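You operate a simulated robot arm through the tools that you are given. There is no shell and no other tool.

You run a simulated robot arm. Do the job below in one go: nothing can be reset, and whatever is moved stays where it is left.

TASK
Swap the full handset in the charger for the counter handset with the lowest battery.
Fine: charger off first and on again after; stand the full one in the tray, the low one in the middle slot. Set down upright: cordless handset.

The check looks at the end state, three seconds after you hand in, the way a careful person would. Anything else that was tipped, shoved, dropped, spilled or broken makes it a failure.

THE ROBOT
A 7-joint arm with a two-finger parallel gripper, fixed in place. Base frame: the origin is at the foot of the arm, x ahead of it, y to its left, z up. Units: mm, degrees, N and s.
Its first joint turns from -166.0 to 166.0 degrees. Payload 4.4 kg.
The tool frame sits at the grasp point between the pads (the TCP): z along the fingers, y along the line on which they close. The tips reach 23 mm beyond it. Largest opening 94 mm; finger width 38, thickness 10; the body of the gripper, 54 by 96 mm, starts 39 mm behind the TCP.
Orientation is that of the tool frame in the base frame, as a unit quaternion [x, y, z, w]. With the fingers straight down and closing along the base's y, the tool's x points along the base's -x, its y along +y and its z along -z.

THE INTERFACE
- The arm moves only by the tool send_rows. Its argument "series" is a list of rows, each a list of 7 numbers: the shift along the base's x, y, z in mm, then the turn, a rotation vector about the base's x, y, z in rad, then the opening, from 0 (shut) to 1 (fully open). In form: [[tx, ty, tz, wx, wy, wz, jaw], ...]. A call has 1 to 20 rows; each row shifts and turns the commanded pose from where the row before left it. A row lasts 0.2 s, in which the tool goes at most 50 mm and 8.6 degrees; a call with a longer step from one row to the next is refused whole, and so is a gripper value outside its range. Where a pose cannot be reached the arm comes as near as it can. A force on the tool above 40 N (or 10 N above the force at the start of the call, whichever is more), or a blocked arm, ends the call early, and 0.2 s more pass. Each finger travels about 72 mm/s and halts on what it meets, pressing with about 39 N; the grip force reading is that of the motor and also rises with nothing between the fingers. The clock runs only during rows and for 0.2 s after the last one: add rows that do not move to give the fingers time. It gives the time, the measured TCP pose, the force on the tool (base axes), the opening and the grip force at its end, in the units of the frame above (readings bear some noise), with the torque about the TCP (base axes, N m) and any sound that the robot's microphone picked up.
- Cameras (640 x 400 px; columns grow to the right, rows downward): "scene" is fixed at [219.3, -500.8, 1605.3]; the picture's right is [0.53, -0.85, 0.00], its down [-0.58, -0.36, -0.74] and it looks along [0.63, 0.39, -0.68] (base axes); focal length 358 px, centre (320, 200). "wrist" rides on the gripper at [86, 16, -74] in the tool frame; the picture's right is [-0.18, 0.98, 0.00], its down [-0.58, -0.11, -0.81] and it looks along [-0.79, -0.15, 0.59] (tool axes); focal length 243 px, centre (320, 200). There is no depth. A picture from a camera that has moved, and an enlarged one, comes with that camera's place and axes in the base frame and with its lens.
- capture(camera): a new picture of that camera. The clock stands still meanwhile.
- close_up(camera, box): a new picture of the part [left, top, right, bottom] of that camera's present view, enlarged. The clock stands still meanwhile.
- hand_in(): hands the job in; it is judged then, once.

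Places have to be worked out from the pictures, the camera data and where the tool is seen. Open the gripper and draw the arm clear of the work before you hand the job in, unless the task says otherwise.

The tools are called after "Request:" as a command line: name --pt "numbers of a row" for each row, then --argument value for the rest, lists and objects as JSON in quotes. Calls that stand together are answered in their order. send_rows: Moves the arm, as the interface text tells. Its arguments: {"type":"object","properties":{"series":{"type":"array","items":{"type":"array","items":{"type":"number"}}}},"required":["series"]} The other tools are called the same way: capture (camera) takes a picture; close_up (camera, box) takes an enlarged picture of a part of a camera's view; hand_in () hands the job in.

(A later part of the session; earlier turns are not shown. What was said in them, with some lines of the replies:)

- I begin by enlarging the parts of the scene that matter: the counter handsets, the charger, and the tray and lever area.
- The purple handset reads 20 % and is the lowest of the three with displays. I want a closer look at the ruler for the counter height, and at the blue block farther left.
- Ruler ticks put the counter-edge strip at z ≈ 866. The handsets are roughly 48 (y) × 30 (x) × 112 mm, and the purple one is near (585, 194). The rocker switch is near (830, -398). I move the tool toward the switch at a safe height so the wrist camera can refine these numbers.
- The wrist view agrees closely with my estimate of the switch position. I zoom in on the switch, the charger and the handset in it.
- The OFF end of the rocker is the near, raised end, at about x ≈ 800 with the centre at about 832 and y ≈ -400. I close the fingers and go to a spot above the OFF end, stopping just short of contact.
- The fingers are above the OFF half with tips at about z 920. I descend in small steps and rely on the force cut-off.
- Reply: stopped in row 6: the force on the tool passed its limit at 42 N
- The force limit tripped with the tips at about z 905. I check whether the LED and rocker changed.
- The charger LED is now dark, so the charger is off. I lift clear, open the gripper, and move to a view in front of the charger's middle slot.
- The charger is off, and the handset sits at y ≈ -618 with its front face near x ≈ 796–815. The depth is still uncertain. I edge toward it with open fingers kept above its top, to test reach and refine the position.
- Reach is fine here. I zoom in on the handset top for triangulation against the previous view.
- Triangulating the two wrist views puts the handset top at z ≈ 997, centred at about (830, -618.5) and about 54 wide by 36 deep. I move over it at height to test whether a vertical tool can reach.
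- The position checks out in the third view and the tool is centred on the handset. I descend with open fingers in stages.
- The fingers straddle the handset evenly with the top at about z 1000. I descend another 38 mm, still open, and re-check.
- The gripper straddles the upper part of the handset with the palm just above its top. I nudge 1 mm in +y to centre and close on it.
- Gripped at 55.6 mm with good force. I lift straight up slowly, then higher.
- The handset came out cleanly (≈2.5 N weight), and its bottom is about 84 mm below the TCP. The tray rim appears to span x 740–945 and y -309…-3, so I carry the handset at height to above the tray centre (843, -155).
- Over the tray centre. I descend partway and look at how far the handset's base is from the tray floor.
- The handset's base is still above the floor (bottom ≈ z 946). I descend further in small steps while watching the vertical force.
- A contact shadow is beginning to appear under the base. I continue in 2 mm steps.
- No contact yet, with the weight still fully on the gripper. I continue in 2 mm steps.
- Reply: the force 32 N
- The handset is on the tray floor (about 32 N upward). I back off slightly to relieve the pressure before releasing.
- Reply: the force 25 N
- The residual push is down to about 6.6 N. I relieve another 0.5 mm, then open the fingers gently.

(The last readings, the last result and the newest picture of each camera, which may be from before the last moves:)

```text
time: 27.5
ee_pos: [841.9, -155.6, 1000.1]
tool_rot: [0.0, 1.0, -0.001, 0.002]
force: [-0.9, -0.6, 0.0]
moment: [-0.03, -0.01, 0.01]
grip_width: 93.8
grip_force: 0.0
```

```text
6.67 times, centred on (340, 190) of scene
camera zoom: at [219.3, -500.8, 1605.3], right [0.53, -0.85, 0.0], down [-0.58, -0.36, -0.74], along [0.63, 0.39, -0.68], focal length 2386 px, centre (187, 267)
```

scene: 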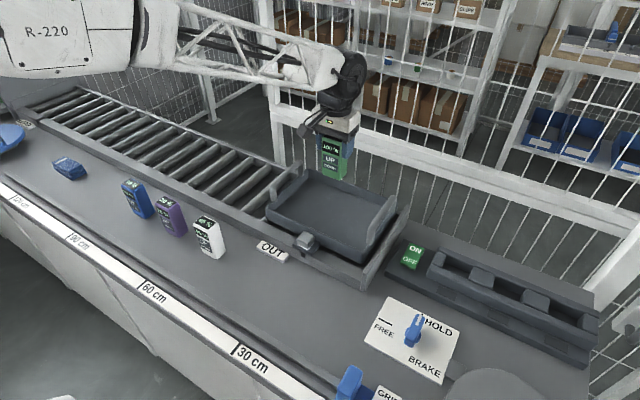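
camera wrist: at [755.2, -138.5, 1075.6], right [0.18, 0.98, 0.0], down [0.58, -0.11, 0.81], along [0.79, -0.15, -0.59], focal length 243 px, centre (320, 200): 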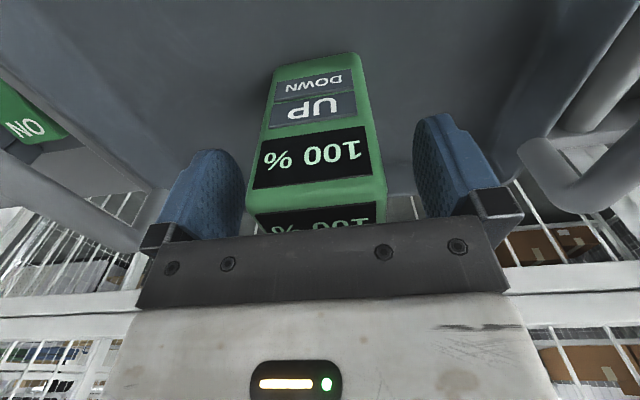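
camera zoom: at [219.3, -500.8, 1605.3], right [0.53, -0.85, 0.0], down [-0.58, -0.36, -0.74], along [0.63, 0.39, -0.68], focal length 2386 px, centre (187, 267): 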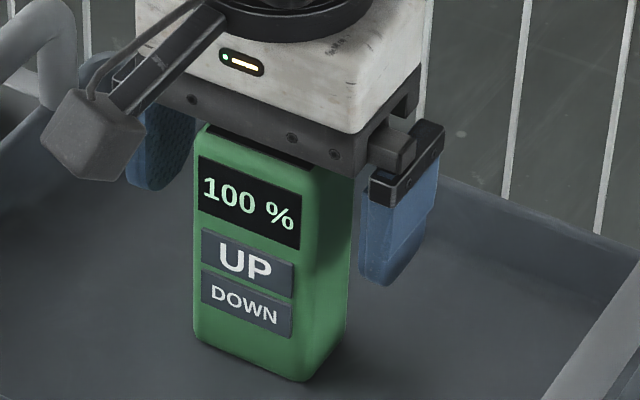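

The full handset stands upright in the tray on its own. I rise straight up, then travel to a viewing pose in front of the purple 20 % handset.

Request:
send_rows --pt "0 0 10 0 0 0 1" --pt "0 0 20 0 0 0 1" --pt "0 0 30 0 0 0 1" --pt "0 0 35 0 0 0 1" --pt "0 0 35 0 0 0 1" --pt "-31.5 31.6 0 0 0 0 1" --pt "-31.5 31.6 0 0 0 0 1" --pt "-31.5 31.6 0 0 0 0 1" --pt "-31.5 31.6 0 0 0 0 1" --pt "-31.5 31.6 0 0 0 0 1" --pt "-31.5 31.6 0 0 0 0 1" --pt "-31.5 31.6 0 0 0 0 1" --pt "-31.5 31.6 0 0 0 0 1" --pt "-31.5 31.6 0 0 0 0 1" --pt "-31.5 31.6 0 0 0 0 1" --pt "-31.5 31.6 0 0 0 0 1" --pt "0 0 0 0 0 0 1" --pt "0 0 0 0 0 0 1"

Request:
capture --camera "wrist"

Request:
capture --camera "scene"

```text
time: 31.3
ee_pos: [495.3, 192.4, 1133.1]
tool_rot: [0.001, 1.0, 0.0, 0.001]
force: [-0.1, -0.8, -0.5]
moment: [0.02, -0.02, 0.04]
grip_width: 94.0
grip_force: 0.1
```

```text
taken
camera wrist: at [406.8, 208.9, 1207.1], right [0.18, 0.98, 0.0], down [0.58, -0.11, 0.81], along [0.79, -0.15, -0.59], focal length 243 px, centre (320, 200)
```

wrist: 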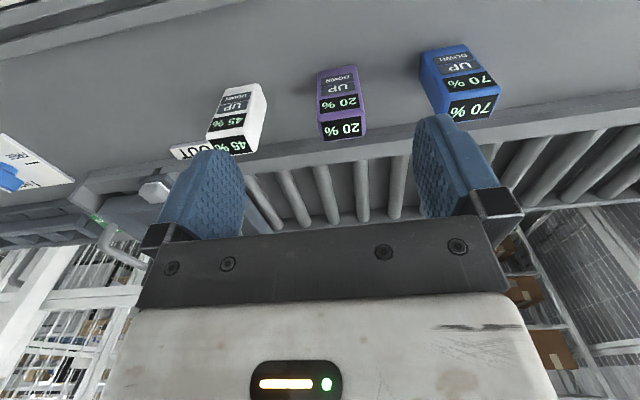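

```text
taken
```

scene: 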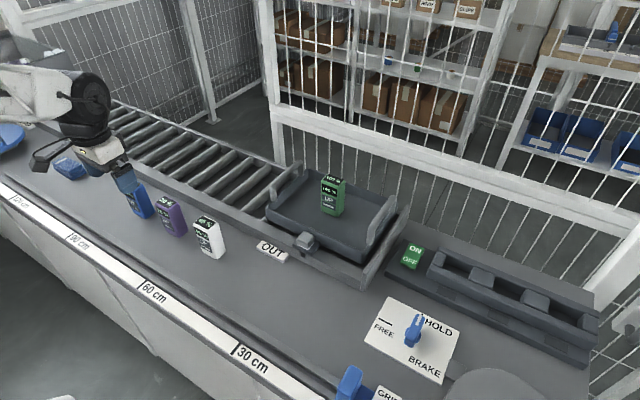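

The full handset stands in the tray and the three counter handsets are in view. I zoom in on the purple one (20 %) from here for the first of two triangulation views.

Request:
close_up --camera "wrist" --box '[280, 50, 408, 150]'

Request:
send_rows --pt "0 0 -30 0 0 0 1" --pt "0 0 -35 0 0 0 1" --pt "0 0 -30 0 0 0 1" --pt "0 0 0 0 0 0 1" --pt "0 0 0 0 0 0 1"

Request:
capture --camera "wrist"

Request:
close_up --camera "wrist" --box '[240, 90, 416, 210]'

```text
4.00 times, centred on (344, 100) of wrist
camera zoom: at [406.8, 208.9, 1207.1], right [0.18, 0.98, 0.0], down [0.58, -0.11, 0.81], along [0.79, -0.15, -0.59], focal length 970 px, centre (224, 600)
```

zoom: 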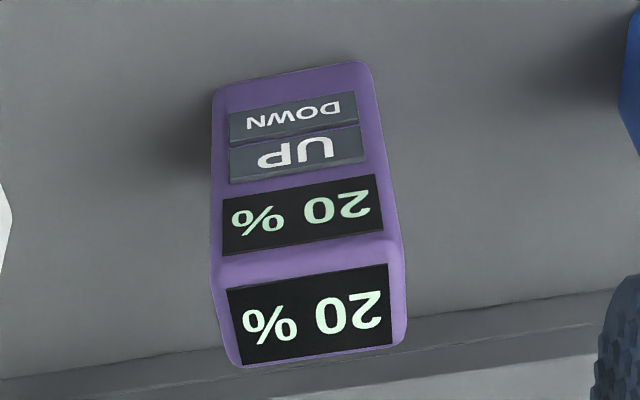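

```text
time: 32.5
ee_pos: [495.0, 191.9, 1036.0]
tool_rot: [0.001, 1.0, -0.001, 0.002]
force: [1.2, 0.2, 0.3]
moment: [-0.01, 0.01, 0.0]
grip_width: 94.2
grip_force: 0.0
```

```text
taken
camera wrist: at [407.8, 208.8, 1110.6], right [0.18, 0.98, 0.0], down [0.58, -0.11, 0.81], along [0.79, -0.15, -0.59], focal length 243 px, centre (320, 200)
```

wrist: 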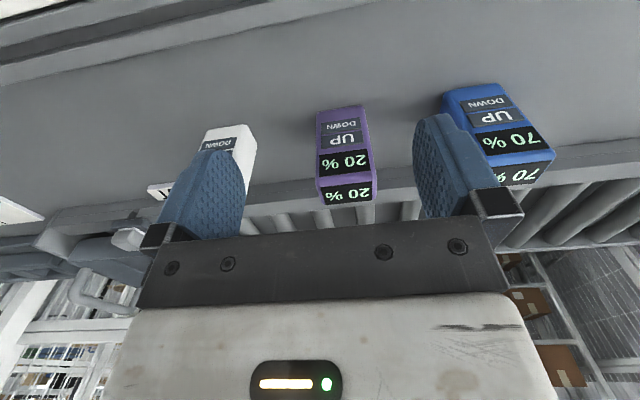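

```text
3.33 times, centred on (328, 150) of wrist
camera zoom: at [407.8, 208.8, 1110.6], right [0.18, 0.98, 0.0], down [0.58, -0.11, 0.81], along [0.79, -0.15, -0.59], focal length 809 px, centre (293, 367)
```

zoom: 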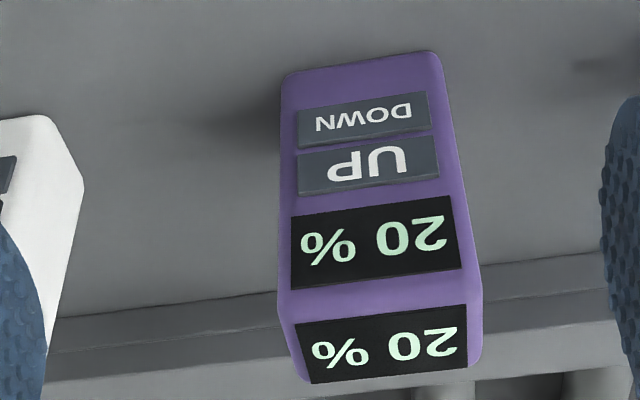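

Triangulation puts the purple handset's centre at (589.5, 201.5) with its top at z ≈ 974, standing square to the axes. Matching the earlier grip height means a TCP z of about 949. I move over it and start down with the fingers open.

Request:
send_rows --pt "31.5 3.2 0 0 0 0 1" --pt "31.5 3.2 0 0 0 0 1" --pt "31.5 3.1 0 0 0 0 1" --pt "0 0 -15 0 0 0 1" --pt "0 0 -15 0 0 0 1" --pt "0 0 -15 0 0 0 1" --pt "0 0 0 0 0 0 1" --pt "0 0 0 0 0 0 1"

Request:
capture --camera "wrist"

Request:
close_up --camera "scene" --box '[110, 140, 238, 260]'

```text
time: 34.3
ee_pos: [589.9, 202.1, 991.7]
tool_rot: [0.001, 1.0, 0.0, 0.002]
force: [0.5, -0.6, 0.2]
moment: [0.01, -0.01, 0.0]
grip_width: 93.8
grip_force: 0.1
```

```text
taken
camera wrist: at [502.8, 218.3, 1065.9], right [0.18, 0.98, 0.0], down [0.58, -0.11, 0.81], along [0.79, -0.15, -0.59], focal length 243 px, centre (320, 200)
```

wrist: 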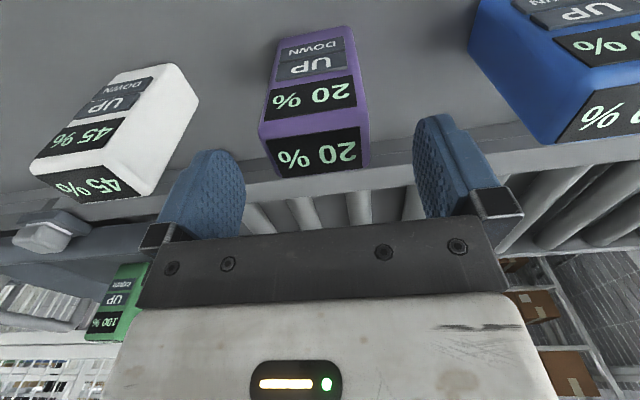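

```text
3.33 times, centred on (174, 200) of scene
camera zoom: at [219.3, -500.8, 1605.3], right [0.53, -0.85, 0.0], down [-0.58, -0.36, -0.74], along [0.63, 0.39, -0.68], focal length 1193 px, centre (807, 200)
```

zoom: 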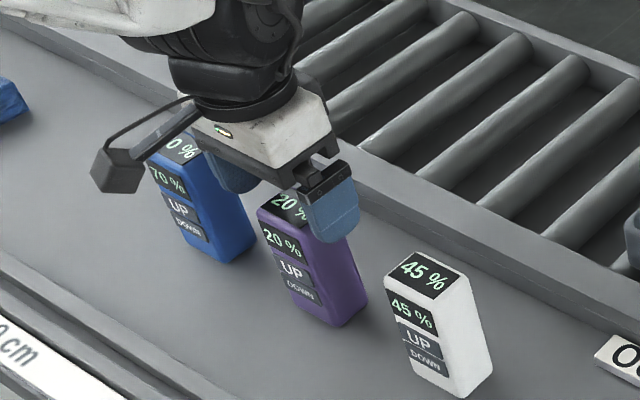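

Fingers are aligned on the purple handset with good clearance to its neighbours. I descend to grip height, still open.

Request:
send_rows --pt "0 0 -12 0 0 0 1" --pt "0 0 -12 0 0 0 1" --pt "0 0 -10 0 0 0 1" --pt "0 0 -8 0 0 0 1" --pt "0 0 0 0 0 0 1"

Request:
capture --camera "wrist"

```text
time: 35.5
ee_pos: [588.9, 201.1, 948.9]
tool_rot: [0.0, 1.0, -0.001, 0.002]
force: [0.4, -1.0, 0.4]
moment: [-0.02, -0.03, 0.0]
grip_width: 94.1
grip_force: 0.0
```

```text
taken
camera wrist: at [502.8, 218.1, 1024.1], right [0.18, 0.98, 0.0], down [0.58, -0.11, 0.81], along [0.79, -0.15, -0.59], focal length 243 px, centre (320, 200)
```

wrist: 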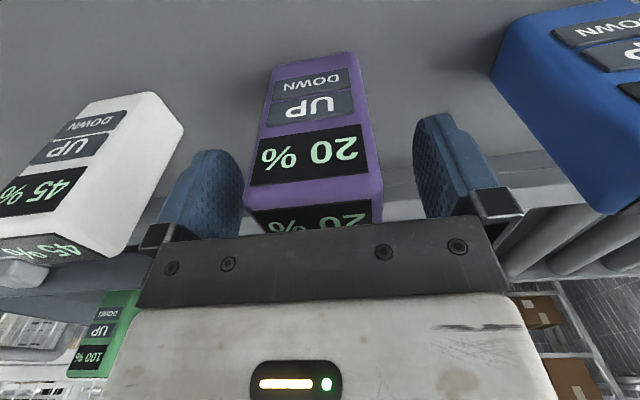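

The view nearly matches the earlier grip picture; the handset sits about 1 mm toward -y. I correct that and close.

Request:
send_rows --pt "0 -0.8 0 0 0 0 1" --pt "0 0 0 0 0 0 0.75" --pt "0 0 0 0 0 0 0.65" --pt "0 0 0 0 0 0 0.55" --pt "0 0 0 0 0 0 0" --pt "0 0 0 0 0 0 0"

Request:
capture --camera "wrist"

```text
time: 36.9
ee_pos: [590.0, 201.3, 949.2]
tool_rot: [-0.001, 1.0, -0.001, 0.002]
force: [-1.0, 2.0, 0.9]
moment: [0.14, -0.02, 0.0]
grip_width: 55.8
grip_force: 38.6
```

```text
taken
camera wrist: at [502.6, 217.4, 1023.8], right [0.18, 0.98, 0.0], down [0.58, -0.11, 0.81], along [0.79, -0.15, -0.59], focal length 243 px, centre (320, 200)
```

wrist: 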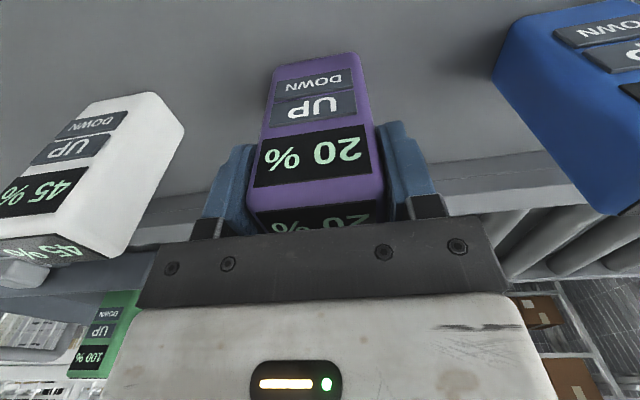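

The grip matches the earlier one almost pixel for pixel. I lift it straight up.

Request:
send_rows --pt "0 0 3 0 0 0 0" --pt "0 0 6 0 0 0 0" --pt "0 0 12 0 0 0 0" --pt "0 0 20 0 0 0 0" --pt "0 0 30 0 0 0 0" --pt "0 0 35 0 0 0 0" --pt "0 0 35 0 0 0 0" --pt "0 0 30 0 0 0 0" --pt "0 0 10 0 0 0 0" --pt "0 0 0 0 0 0 0"

Request:
capture --camera "wrist"

Request:
capture --camera "scene"

```text
time: 39.1
ee_pos: [590.5, 201.8, 1130.9]
tool_rot: [0.0, 1.0, 0.0, 0.002]
force: [0.6, -0.4, -2.5]
moment: [0.01, -0.01, 0.02]
grip_width: 55.7
grip_force: 38.6
```

```text
taken
camera wrist: at [503.6, 218.7, 1205.4], right [0.18, 0.98, 0.0], down [0.58, -0.11, 0.81], along [0.79, -0.15, -0.59], focal length 243 px, centre (320, 200)
```

wrist: 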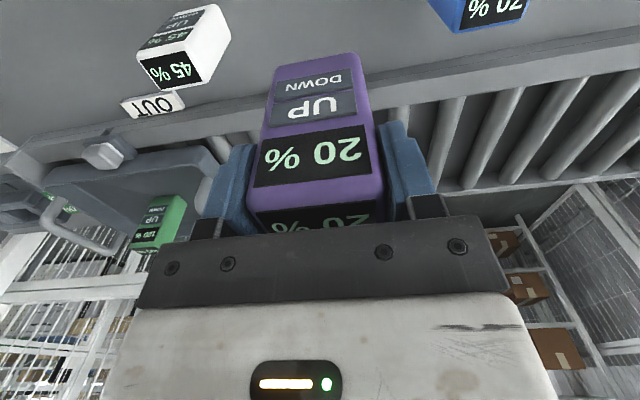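

```text
taken
```

scene: 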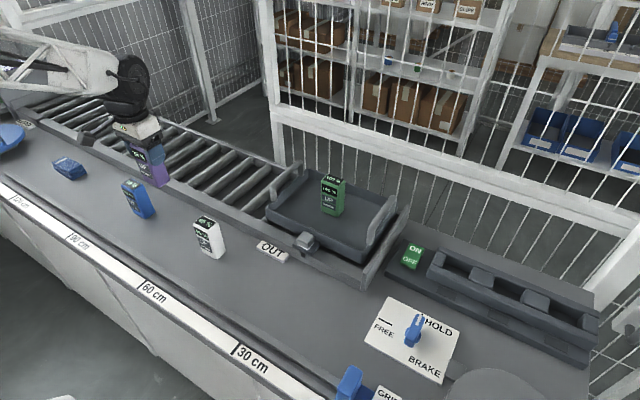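

The purple handset is up cleanly, with its neighbours undisturbed. I carry it at height to above the charger's middle slot, passing well clear of the standing handset in the tray.

Request:
send_rows --pt "6.3 -21.3 0 0 0 0 0" --pt "12.9 -44.4 0 0 0 0 0" --pt "12.9 -44.4 0 0 0 0 0" --pt "12.9 -44.4 0 0 0 0 0" --pt "12.9 -44.4 0 0 0 0 0" --pt "12.9 -44.4 0 0 0 0 0" --pt "12.9 -44.4 0 0 0 0 0" --pt "12.9 -44.4 0 0 0 0 0" --pt "12.9 -44.4 0 0 0 0 0" --pt "12.9 -44.4 0 0 0 0 0" --pt "12.9 -44.4 0 0 0 0 0" --pt "12.9 -44.4 0 0 0 0 0" --pt "12.9 -44.4 0 0 0 0 0" --pt "12.9 -44.4 0 0 0 0 0" --pt "12.9 -44.4 0 0 0 0 0" --pt "12.9 -44.4 0 0 0 0 0" --pt "12.9 -44.4 0 0 0 0 0" --pt "12.9 -44.4 0 0 0 0 0" --pt "12.9 -44.4 0 0 0 0 0" --pt "0 0 0 0 0 0 0"

Request:
send_rows --pt "0 0 0 0 0 0 0" --pt "0 0 0 0 0 0 0"

Request:
capture --camera "wrist"

Request:
capture --camera "scene"

```text
time: 43.3
ee_pos: [827.6, -622.2, 1130.4]
tool_rot: [0.001, 1.0, -0.001, 0.002]
force: [-0.6, -0.2, -2.4]
moment: [0.0, -0.01, -0.01]
grip_width: 55.9
grip_force: 38.9
```

```text
time: 43.9
ee_pos: [828.4, -619.8, 1130.7]
tool_rot: [0.0, 1.0, -0.001, 0.001]
force: [-0.7, -0.7, -1.2]
moment: [0.03, -0.04, -0.01]
grip_width: 55.7
grip_force: 39.5
```

```text
taken
camera wrist: at [740.8, -604.1, 1205.1], right [0.18, 0.98, 0.0], down [0.58, -0.11, 0.81], along [0.79, -0.15, -0.59], focal length 243 px, centre (320, 200)
```

wrist: 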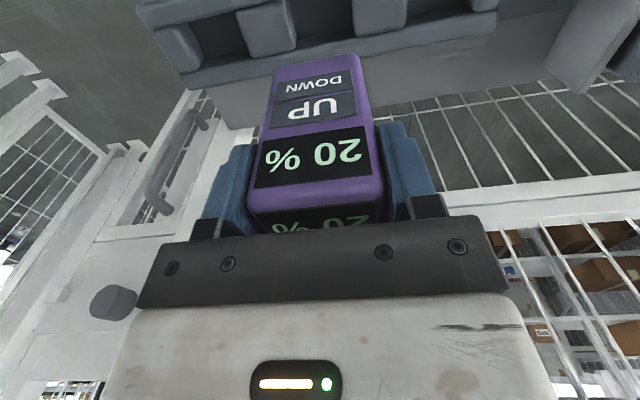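

```text
taken
```

scene: 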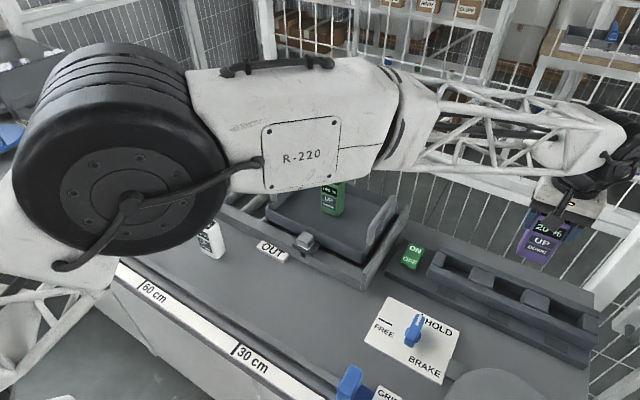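

Holding above the slot. I descend to just above the slot walls (handset base ≈ z 936) and check alignment before inserting.

Request:
send_rows --pt "0 0 -20 0 0 0 0" --pt "0 0 -25 0 0 0 0" --pt "0 0 -25 0 0 0 0" --pt "0 0 -20 0 0 0 0" --pt "0 0 -12 0 0 0 0" --pt "0 0 -8 0 0 0 0" --pt "0 0 0 0 0 0 0" --pt "0 0 0 0 0 0 0"

Request:
close_up --camera "wrist" --box '[200, 0, 440, 150]'

Request:
close_up --camera "scene" --box '[470, 220, 566, 310]'

Request:
capture --camera "wrist"

```text
time: 45.7
ee_pos: [827.6, -621.3, 1020.2]
tool_rot: [0.0, 1.0, 0.0, 0.001]
force: [0.0, -0.4, -3.6]
moment: [0.0, 0.01, -0.02]
grip_width: 55.7
grip_force: 39.3
```

```text
2.67 times, centred on (320, 75) of wrist
camera zoom: at [740.8, -603.8, 1094.4], right [0.18, 0.98, 0.0], down [0.58, -0.11, 0.81], along [0.79, -0.15, -0.59], focal length 647 px, centre (320, 533)
```

zoom: 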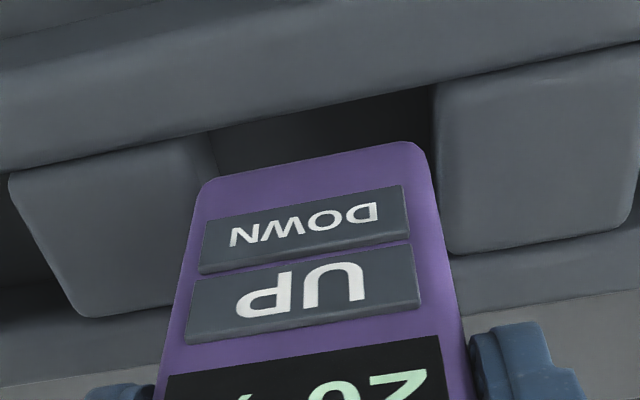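

```text
4.44 times, centred on (518, 265) of scene
camera zoom: at [219.3, -500.8, 1605.3], right [0.53, -0.85, 0.0], down [-0.58, -0.36, -0.74], along [0.63, 0.39, -0.68], focal length 1591 px, centre (-560, -89)
```

zoom: 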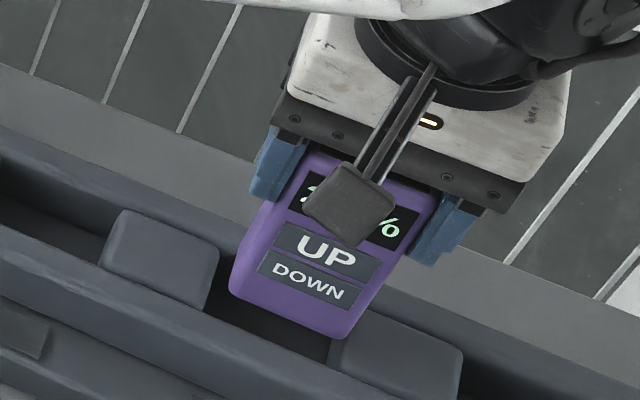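

```text
taken
camera wrist: at [740.8, -603.8, 1094.4], right [0.18, 0.98, 0.0], down [0.58, -0.11, 0.81], along [0.79, -0.15, -0.59], focal length 243 px, centre (320, 200)
```

wrist: 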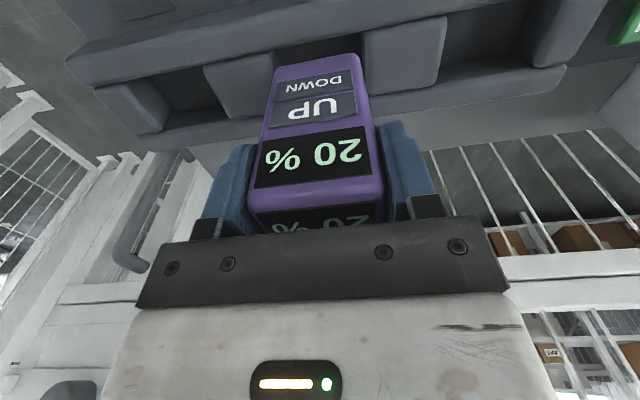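

Comparing block edges and handset sides between views, the handset sits about 1.8 mm too far in -y and about 1 mm short in x. I correct by (+1.2, +1.8) and drop another 10 mm, still above the slot walls.

Request:
send_rows --pt "1.2 1.8 0 0 0 0 0" --pt "0 0 -5 0 0 0 0" --pt "0 0 -5 0 0 0 0" --pt "0 0 0 0 0 0 0" --pt "0 0 0 0 0 0 0"

Request:
close_up --camera "wrist" --box '[200, 0, 440, 150]'

Request:
close_up --camera "scene" --box '[470, 230, 566, 310]'

Request:
send_rows --pt "0 0 0 0 0 0 0"

Request:
send_rows --pt "0 0 0 0 0 0 0"

Request:
send_rows --pt "0 0 0 0 0 0 0"

```text
time: 46.9
ee_pos: [828.7, -617.3, 1009.2]
tool_rot: [0.0, 1.0, 0.0, 0.002]
force: [-0.1, 0.1, -2.0]
moment: [0.0, 0.02, -0.03]
grip_width: 55.5
grip_force: 38.7
```

```text
2.67 times, centred on (320, 75) of wrist
camera zoom: at [742.2, -601.3, 1084.3], right [0.18, 0.98, 0.0], down [0.58, -0.11, 0.81], along [0.79, -0.15, -0.59], focal length 647 px, centre (320, 533)
```

zoom: 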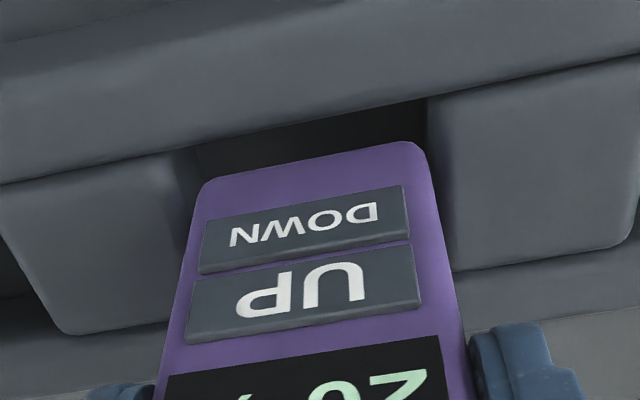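

```text
5.00 times, centred on (518, 270) of scene
camera zoom: at [219.3, -500.8, 1605.3], right [0.53, -0.85, 0.0], down [-0.58, -0.36, -0.74], along [0.63, 0.39, -0.68], focal length 1790 px, centre (-670, -150)
```

zoom: 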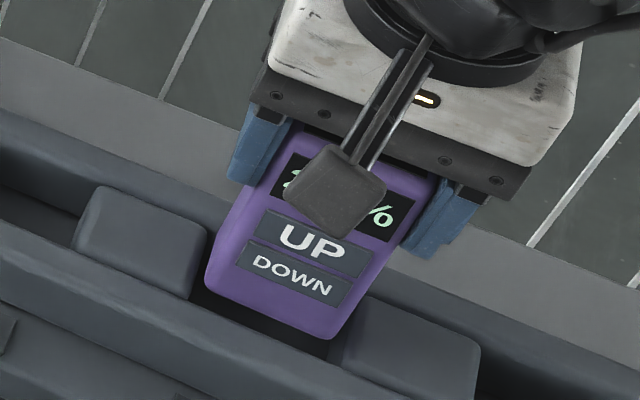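

```text
time: 47.3
ee_pos: [829.3, -618.1, 1009.3]
tool_rot: [0.001, 1.0, -0.001, 0.002]
force: [-0.8, 0.0, -2.5]
moment: [0.02, -0.01, 0.02]
grip_width: 55.6
grip_force: 39.2
```

```text
time: 47.7
ee_pos: [829.5, -619.4, 1010.7]
tool_rot: [0.0, 1.0, 0.0, 0.002]
force: [0.0, 0.0, -1.7]
moment: [0.02, 0.01, 0.01]
grip_width: 56.0
grip_force: 39.4
```

```text
time: 48.1
ee_pos: [829.9, -618.1, 1009.8]
tool_rot: [-0.001, 1.0, -0.001, 0.002]
force: [0.0, -0.1, -3.1]
moment: [0.01, 0.01, 0.0]
grip_width: 55.8
grip_force: 39.2
```

Averaged readings give (829.4, -618.2, 1009.8), which is within a millimetre of where the green one was gripped in this slot, and the gaps look even. I begin the insertion in small steps.

Request:
send_rows --pt "0 -0.4 0 0 0 0 0" --pt "0 0 -3 0 0 0 0" --pt "0 0 -3 0 0 0 0" --pt "0 0 -3 0 0 0 0" --pt "0 0 -3 0 0 0 0" --pt "0 0 -3 0 0 0 0" --pt "0 0 0 0 0 0 0"

Request:
close_up --camera "wrist" --box '[200, 0, 440, 150]'

Request:
close_up --camera "scene" --box '[470, 230, 566, 310]'

```text
time: 49.7
ee_pos: [829.2, -617.9, 995.4]
tool_rot: [0.0, 1.0, -0.001, 0.002]
force: [0.2, -0.1, -2.6]
moment: [0.02, 0.01, 0.01]
grip_width: 56.0
grip_force: 39.7
```

```text
2.67 times, centred on (320, 75) of wrist
camera zoom: at [742.5, -601.7, 1069.8], right [0.18, 0.98, 0.0], down [0.58, -0.11, 0.81], along [0.79, -0.15, -0.59], focal length 647 px, centre (320, 533)
```

zoom: 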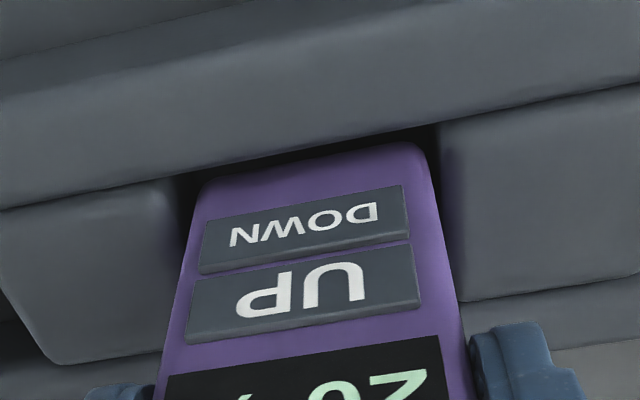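

```text
5.00 times, centred on (518, 270) of scene
camera zoom: at [219.3, -500.8, 1605.3], right [0.53, -0.85, 0.0], down [-0.58, -0.36, -0.74], along [0.63, 0.39, -0.68], focal length 1790 px, centre (-670, -150)
```

zoom: 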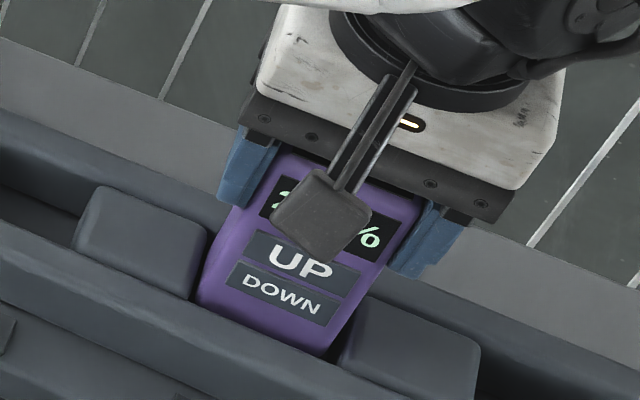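

It is entering the slot with visible gaps on both sides and no contact force. I continue down.

Request:
send_rows --pt "0 0 -3 0 0 0 0" --pt "0 0 -3 0 0 0 0" --pt "0 0 -3 0 0 0 0" --pt "0 0 -3 0 0 0 0" --pt "0 0 -3 0 0 0 0" --pt "0 0 -2 0 0 0 0" --pt "0 0 0 0 0 0 0"

Request:
close_up --camera "wrist" --box '[200, 0, 440, 150]'

```text
time: 51.3
ee_pos: [830.2, -618.5, 978.9]
tool_rot: [0.0, 1.0, -0.001, 0.002]
force: [0.0, -0.1, -1.9]
moment: [-0.04, 0.0, 0.0]
grip_width: 55.6
grip_force: 38.7
```

```text
2.67 times, centred on (320, 75) of wrist
camera zoom: at [743.1, -601.2, 1052.8], right [0.18, 0.98, 0.0], down [0.58, -0.11, 0.81], along [0.79, -0.15, -0.59], focal length 647 px, centre (320, 533)
```

zoom: 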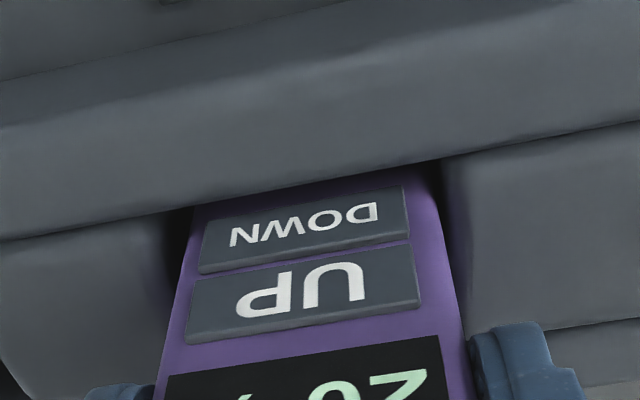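

No contact yet, about 5 mm to go by the earlier seat height. I continue in 1 mm steps until it touches the slot floor.

Request:
send_rows --pt "0 0 -1 0 0 0 0" --pt "0 0 -1 0 0 0 0" --pt "0 0 -1 0 0 0 0" --pt "0 0 -1 0 0 0 0" --pt "0 0 0 0 0 0 0"

```text
time: 52.5
ee_pos: [829.4, -619.5, 974.4]
tool_rot: [0.0, 1.0, -0.001, 0.001]
force: [-0.4, 0.8, 1.4]
moment: [0.11, 0.0, 0.01]
grip_width: 55.7
grip_force: 39.0
```

The vertical force has turned positive, so contact is starting. I press another 1 mm to be sure it is seated.

Request:
send_rows --pt "0 0 -1 0 0 0 0" --pt "0 0 0 0 0 0 0"

Request:
close_up --camera "wrist" --box '[200, 0, 440, 150]'

Request:
capture --camera "wrist"

```text
time: 53.1
ee_pos: [829.8, -619.0, 974.4]
tool_rot: [0.0, 1.0, -0.001, 0.002]
force: [1.4, 3.6, 12.1]
moment: [0.69, -0.08, -0.05]
grip_width: 56.2
grip_force: 38.9
```

```text
2.67 times, centred on (320, 75) of wrist
camera zoom: at [742.6, -602.2, 1048.5], right [0.18, 0.98, 0.0], down [0.58, -0.11, 0.81], along [0.8, -0.15, -0.59], focal length 647 px, centre (320, 533)
```

zoom: 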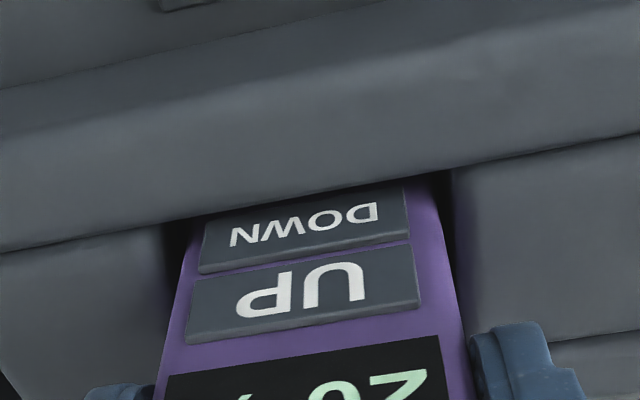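

```text
taken
camera wrist: at [742.6, -602.2, 1048.5], right [0.18, 0.98, 0.0], down [0.58, -0.11, 0.81], along [0.8, -0.15, -0.59], focal length 243 px, centre (320, 200)
```

wrist: 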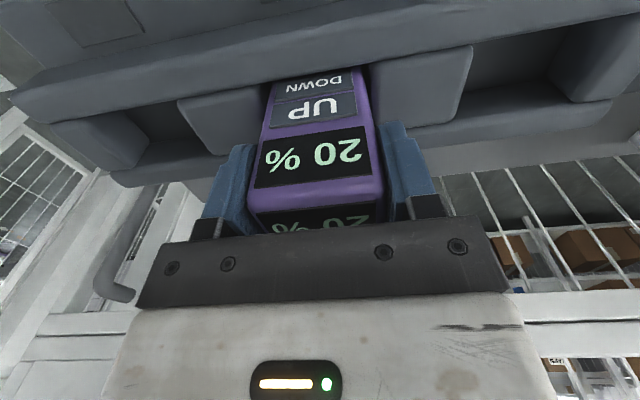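

Seated: the height and picture match the green handset's original seating. I relieve the pressure by half a millimetre, release, and check.

Request:
send_rows --pt "0 0 0.6 0 0 0 0" --pt "0 0 0 0 0 0 0" --pt "0 0 0 0 0 0 0.66" --pt "0 0 0 0 0 0 0.75" --pt "0 0 0 0 0 0 0.9" --pt "0 0 0 0 0 0 1" --pt "0 0 0 0 0 0 1"

Request:
capture --camera "wrist"

Request:
close_up --camera "wrist" --box '[200, 0, 440, 150]'

```text
time: 54.7
ee_pos: [829.4, -618.5, 975.0]
tool_rot: [0.0, 1.0, -0.002, 0.002]
force: [-0.5, 0.6, 0.5]
moment: [0.02, 0.02, 0.02]
grip_width: 94.2
grip_force: 0.1
```

```text
taken
camera wrist: at [742.2, -601.9, 1048.1], right [0.18, 0.98, 0.0], down [0.58, -0.11, 0.81], along [0.79, -0.15, -0.59], focal length 243 px, centre (320, 200)
```

wrist: 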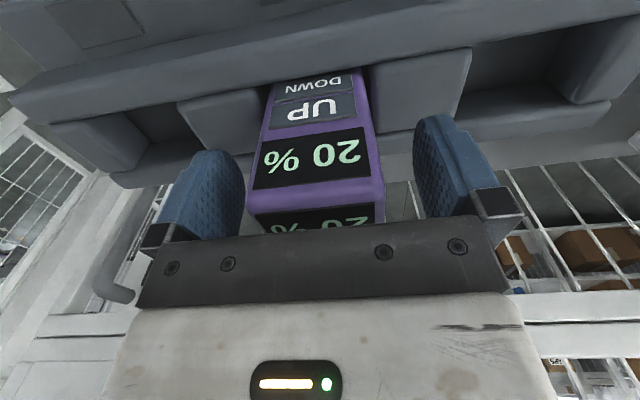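

```text
2.67 times, centred on (320, 75) of wrist
camera zoom: at [742.2, -601.9, 1048.1], right [0.18, 0.98, 0.0], down [0.58, -0.11, 0.81], along [0.79, -0.15, -0.59], focal length 647 px, centre (320, 533)
```

zoom: 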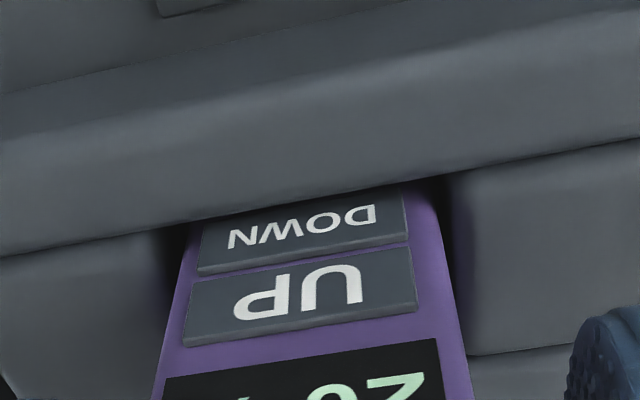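

The 20 % handset stands in the middle slot on its own. I rise, close the fingers, and move above the ON (far) end of the rocker.

Request:
send_rows --pt "0 0 10 0 0 0 1" --pt "0 0 20 0 0 0 1" --pt "0 0 30 0 0 0 1" --pt "0 0 35 0 0 0 1" --pt "0 0 35 0 0 0 1" --pt "6.1 43.9 0 0 0 0 0" --pt "6.1 43.9 0 0 0 0 0" --pt "6.1 43.9 0 0 0 0 0" --pt "6.1 43.9 0 0 0 0 0" --pt "6.1 43.9 0 0 0 0 0" --pt "0 0 -35 0 0 0 0" --pt "0 0 -35 0 0 0 0" --pt "0 0 -30 0 0 0 0" --pt "0 0 -30 0 0 0 0" --pt "0 0 -20 0 0 0 0" --pt "0 0 -10 0 0 0 0" --pt "0 0 0 0 0 0 0"

Request:
capture --camera "wrist"

Request:
close_up --camera "scene" --box '[380, 200, 540, 340]'

```text
time: 58.3
ee_pos: [859.7, -400.3, 943.5]
tool_rot: [0.0, 1.0, 0.0, 0.002]
force: [-0.5, -0.9, 1.0]
moment: [0.0, 0.0, 0.0]
grip_width: 0.0
grip_force: 38.5
```

```text
taken
camera wrist: at [772.5, -382.1, 1018.5], right [0.18, 0.98, 0.0], down [0.58, -0.11, 0.81], along [0.79, -0.15, -0.59], focal length 243 px, centre (320, 200)
```

wrist: 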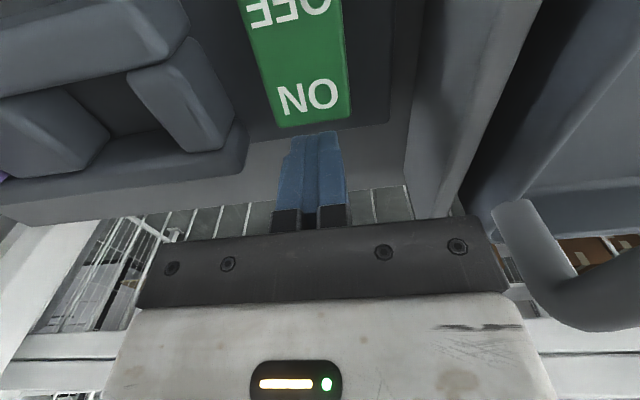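

```text
2.86 times, centred on (460, 270) of scene
camera zoom: at [219.3, -500.8, 1605.3], right [0.53, -0.85, 0.0], down [-0.58, -0.36, -0.74], along [0.63, 0.39, -0.68], focal length 1023 px, centre (-80, 0)
```

zoom: 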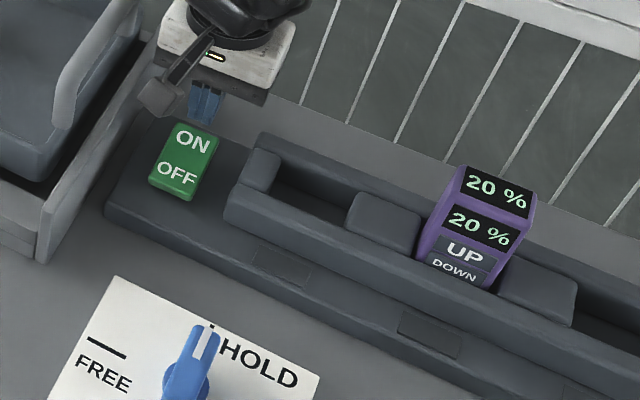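

The rocker's raised ON end lies at x ≈ 857. I shift 4 mm back so the fingers bear on the far half only, then press down in small steps.

Request:
send_rows --pt "-4 0 0 0 0 0 0" --pt "0 0 -3 0 0 0 0" --pt "0 0 -3 0 0 0 0" --pt "0 0 -3 0 0 0 0" --pt "0 0 -3 0 0 0 0" --pt "0 0 -3 0 0 0 0" --pt "0 0 -3 0 0 0 0" --pt "0 0 -2 0 0 0 0"

Request:
close_up --camera "scene" --box '[380, 200, 540, 340]'

Request:
capture --camera "wrist"

```text
time: 60.1
ee_pos: [856.2, -398.9, 927.0]
tool_rot: [0.0, 1.0, -0.002, 0.004]
force: [-7.0, 3.2, 33.8]
moment: [0.04, 0.78, 0.02]
grip_width: 0.0
grip_force: 39.1
```

```text
2.86 times, centred on (460, 270) of scene
camera zoom: at [219.3, -500.8, 1605.3], right [0.53, -0.85, 0.0], down [-0.58, -0.36, -0.74], along [0.63, 0.39, -0.68], focal length 1023 px, centre (-80, 0)
```

zoom: 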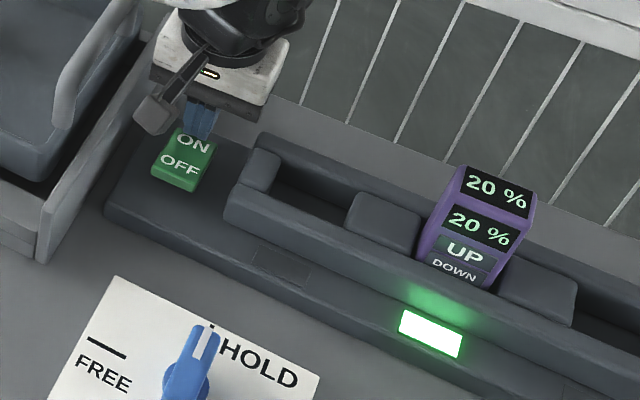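

```text
taken
camera wrist: at [769.2, -382.1, 1001.0], right [0.18, 0.98, 0.0], down [0.58, -0.11, 0.81], along [0.8, -0.15, -0.59], focal length 243 px, centre (320, 200)
```

wrist: 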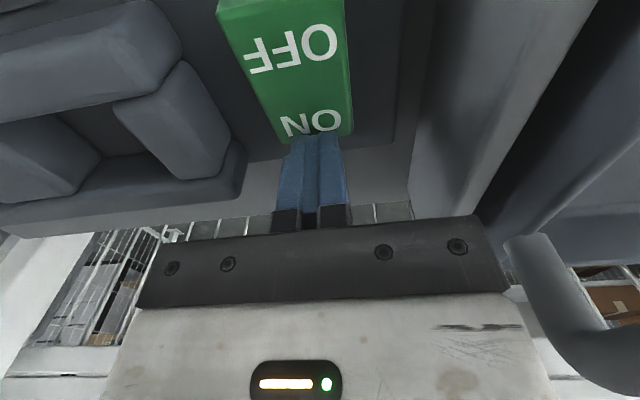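

The middle-slot LED is lit, so the charger is on with the low handset docked. I lift straight off, open the gripper, and draw the arm up and back.

Request:
send_rows --pt "0 0 5 0 0 0 0" --pt "0 0 20 0 0 0 0" --pt "0 0 40 0 0 0 0" --pt "0 0 45 0 0 0 0" --pt "0 0 45 0 0 0 0" --pt "0 0 45 0 0 0 0.5" --pt "-20 40 0 0 0 0 1" --pt "-20 40 0 0 0 0 1" --pt "-20 40 5 0 0 0 1" --pt "-20 40 5 0 0 0 1" --pt "-20 40 5 0 0 0 1" --pt "-20 40 5 0 0 0 1" --pt "-20 40 5 0 0 0 1" --pt "-20 40 5 0 0 0 1" --pt "-20 40 5 0 0 0 1" --pt "0 0 0 0 0 0 1" --pt "0 0 0 0 0 0 1"

Request:
capture --camera "scene"

Request:
close_up --camera "scene" --box '[390, 230, 610, 368]'

Request:
close_up --camera "scene" --box '[250, 150, 420, 290]'

Request:
close_up --camera "scene" --box '[40, 130, 260, 270]'

```text
time: 63.7
ee_pos: [677.2, -37.3, 1157.2]
tool_rot: [0.0, 1.0, -0.001, 0.001]
force: [0.0, 0.1, 0.2]
moment: [-0.02, -0.02, 0.01]
grip_width: 93.8
grip_force: 0.1
```

```text
taken
```

scene: 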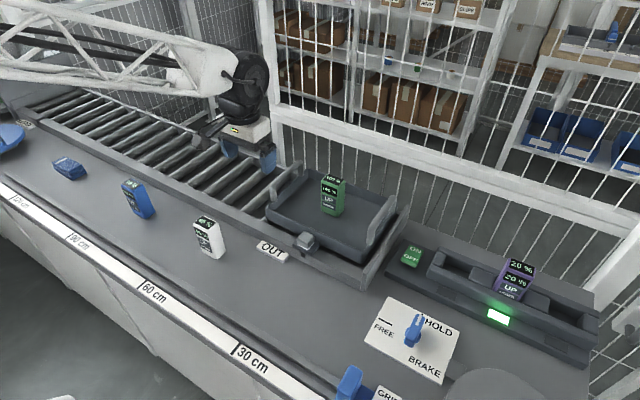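

```text
2.90 times, centred on (500, 299) of scene
camera zoom: at [219.3, -500.8, 1605.3], right [0.53, -0.85, 0.0], down [-0.58, -0.36, -0.74], along [0.63, 0.39, -0.68], focal length 1038 px, centre (-202, -87)
```

zoom: 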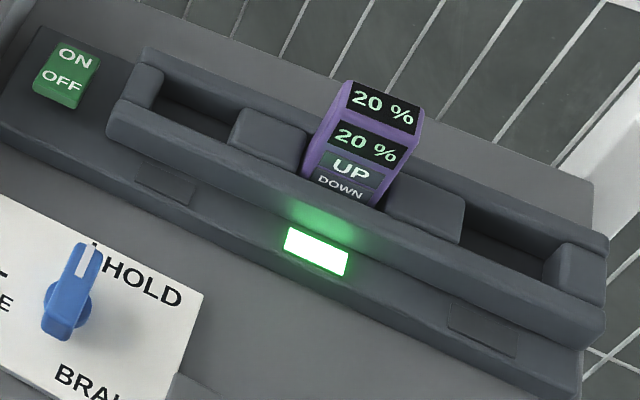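

```text
2.86 times, centred on (335, 220) of scene
camera zoom: at [219.3, -500.8, 1605.3], right [0.53, -0.85, 0.0], down [-0.58, -0.36, -0.74], along [0.63, 0.39, -0.68], focal length 1023 px, centre (277, 143)
```

zoom: 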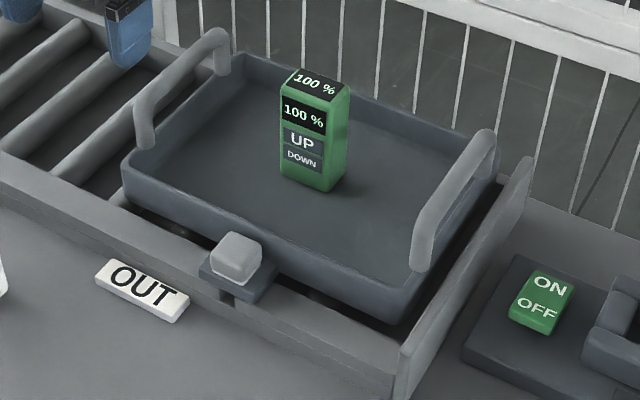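

```text
2.86 times, centred on (150, 200) of scene
camera zoom: at [219.3, -500.8, 1605.3], right [0.53, -0.85, 0.0], down [-0.58, -0.36, -0.74], along [0.63, 0.39, -0.68], focal length 1023 px, centre (806, 200)
```

zoom: 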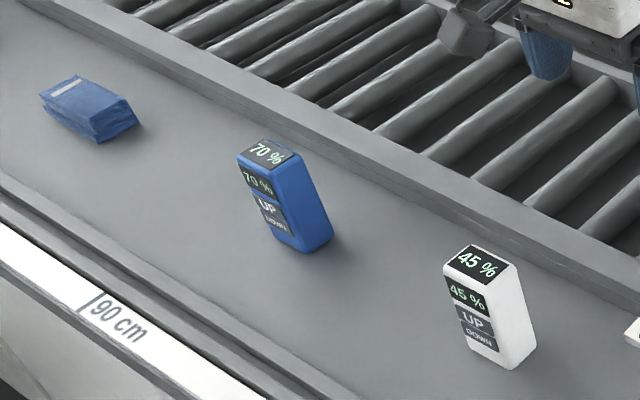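

The final state looks right: the 100 % handset stands upright in the tray and the 20 % handset is docked in the middle slot. The charger is on with its LED lit, the tray and the other handsets are where they were, and the arm is clear with the gripper open. I hand in.

Request:
hand_in

```text
The job is handed in.
```

I swapped the handsets and handed the job in; I haven't been told how it was judged.

- **Full handset:** the green 100 % handset now stands upright in the middle of the tray.
- **Low handset:** the purple 20 % handset, the lowest on the counter (the others read 45 % and 70 %), is in the charger's middle slot. It seated at the same height the green one had.
- **Charger:** I switched it off before removing the green handset and on again after docking the purple one. The middle slot's light is on.
- **Everything else:** in the last pictures the other two handsets, the tray and the knob were where they started. The gripper is open and the arm is clear of the work.
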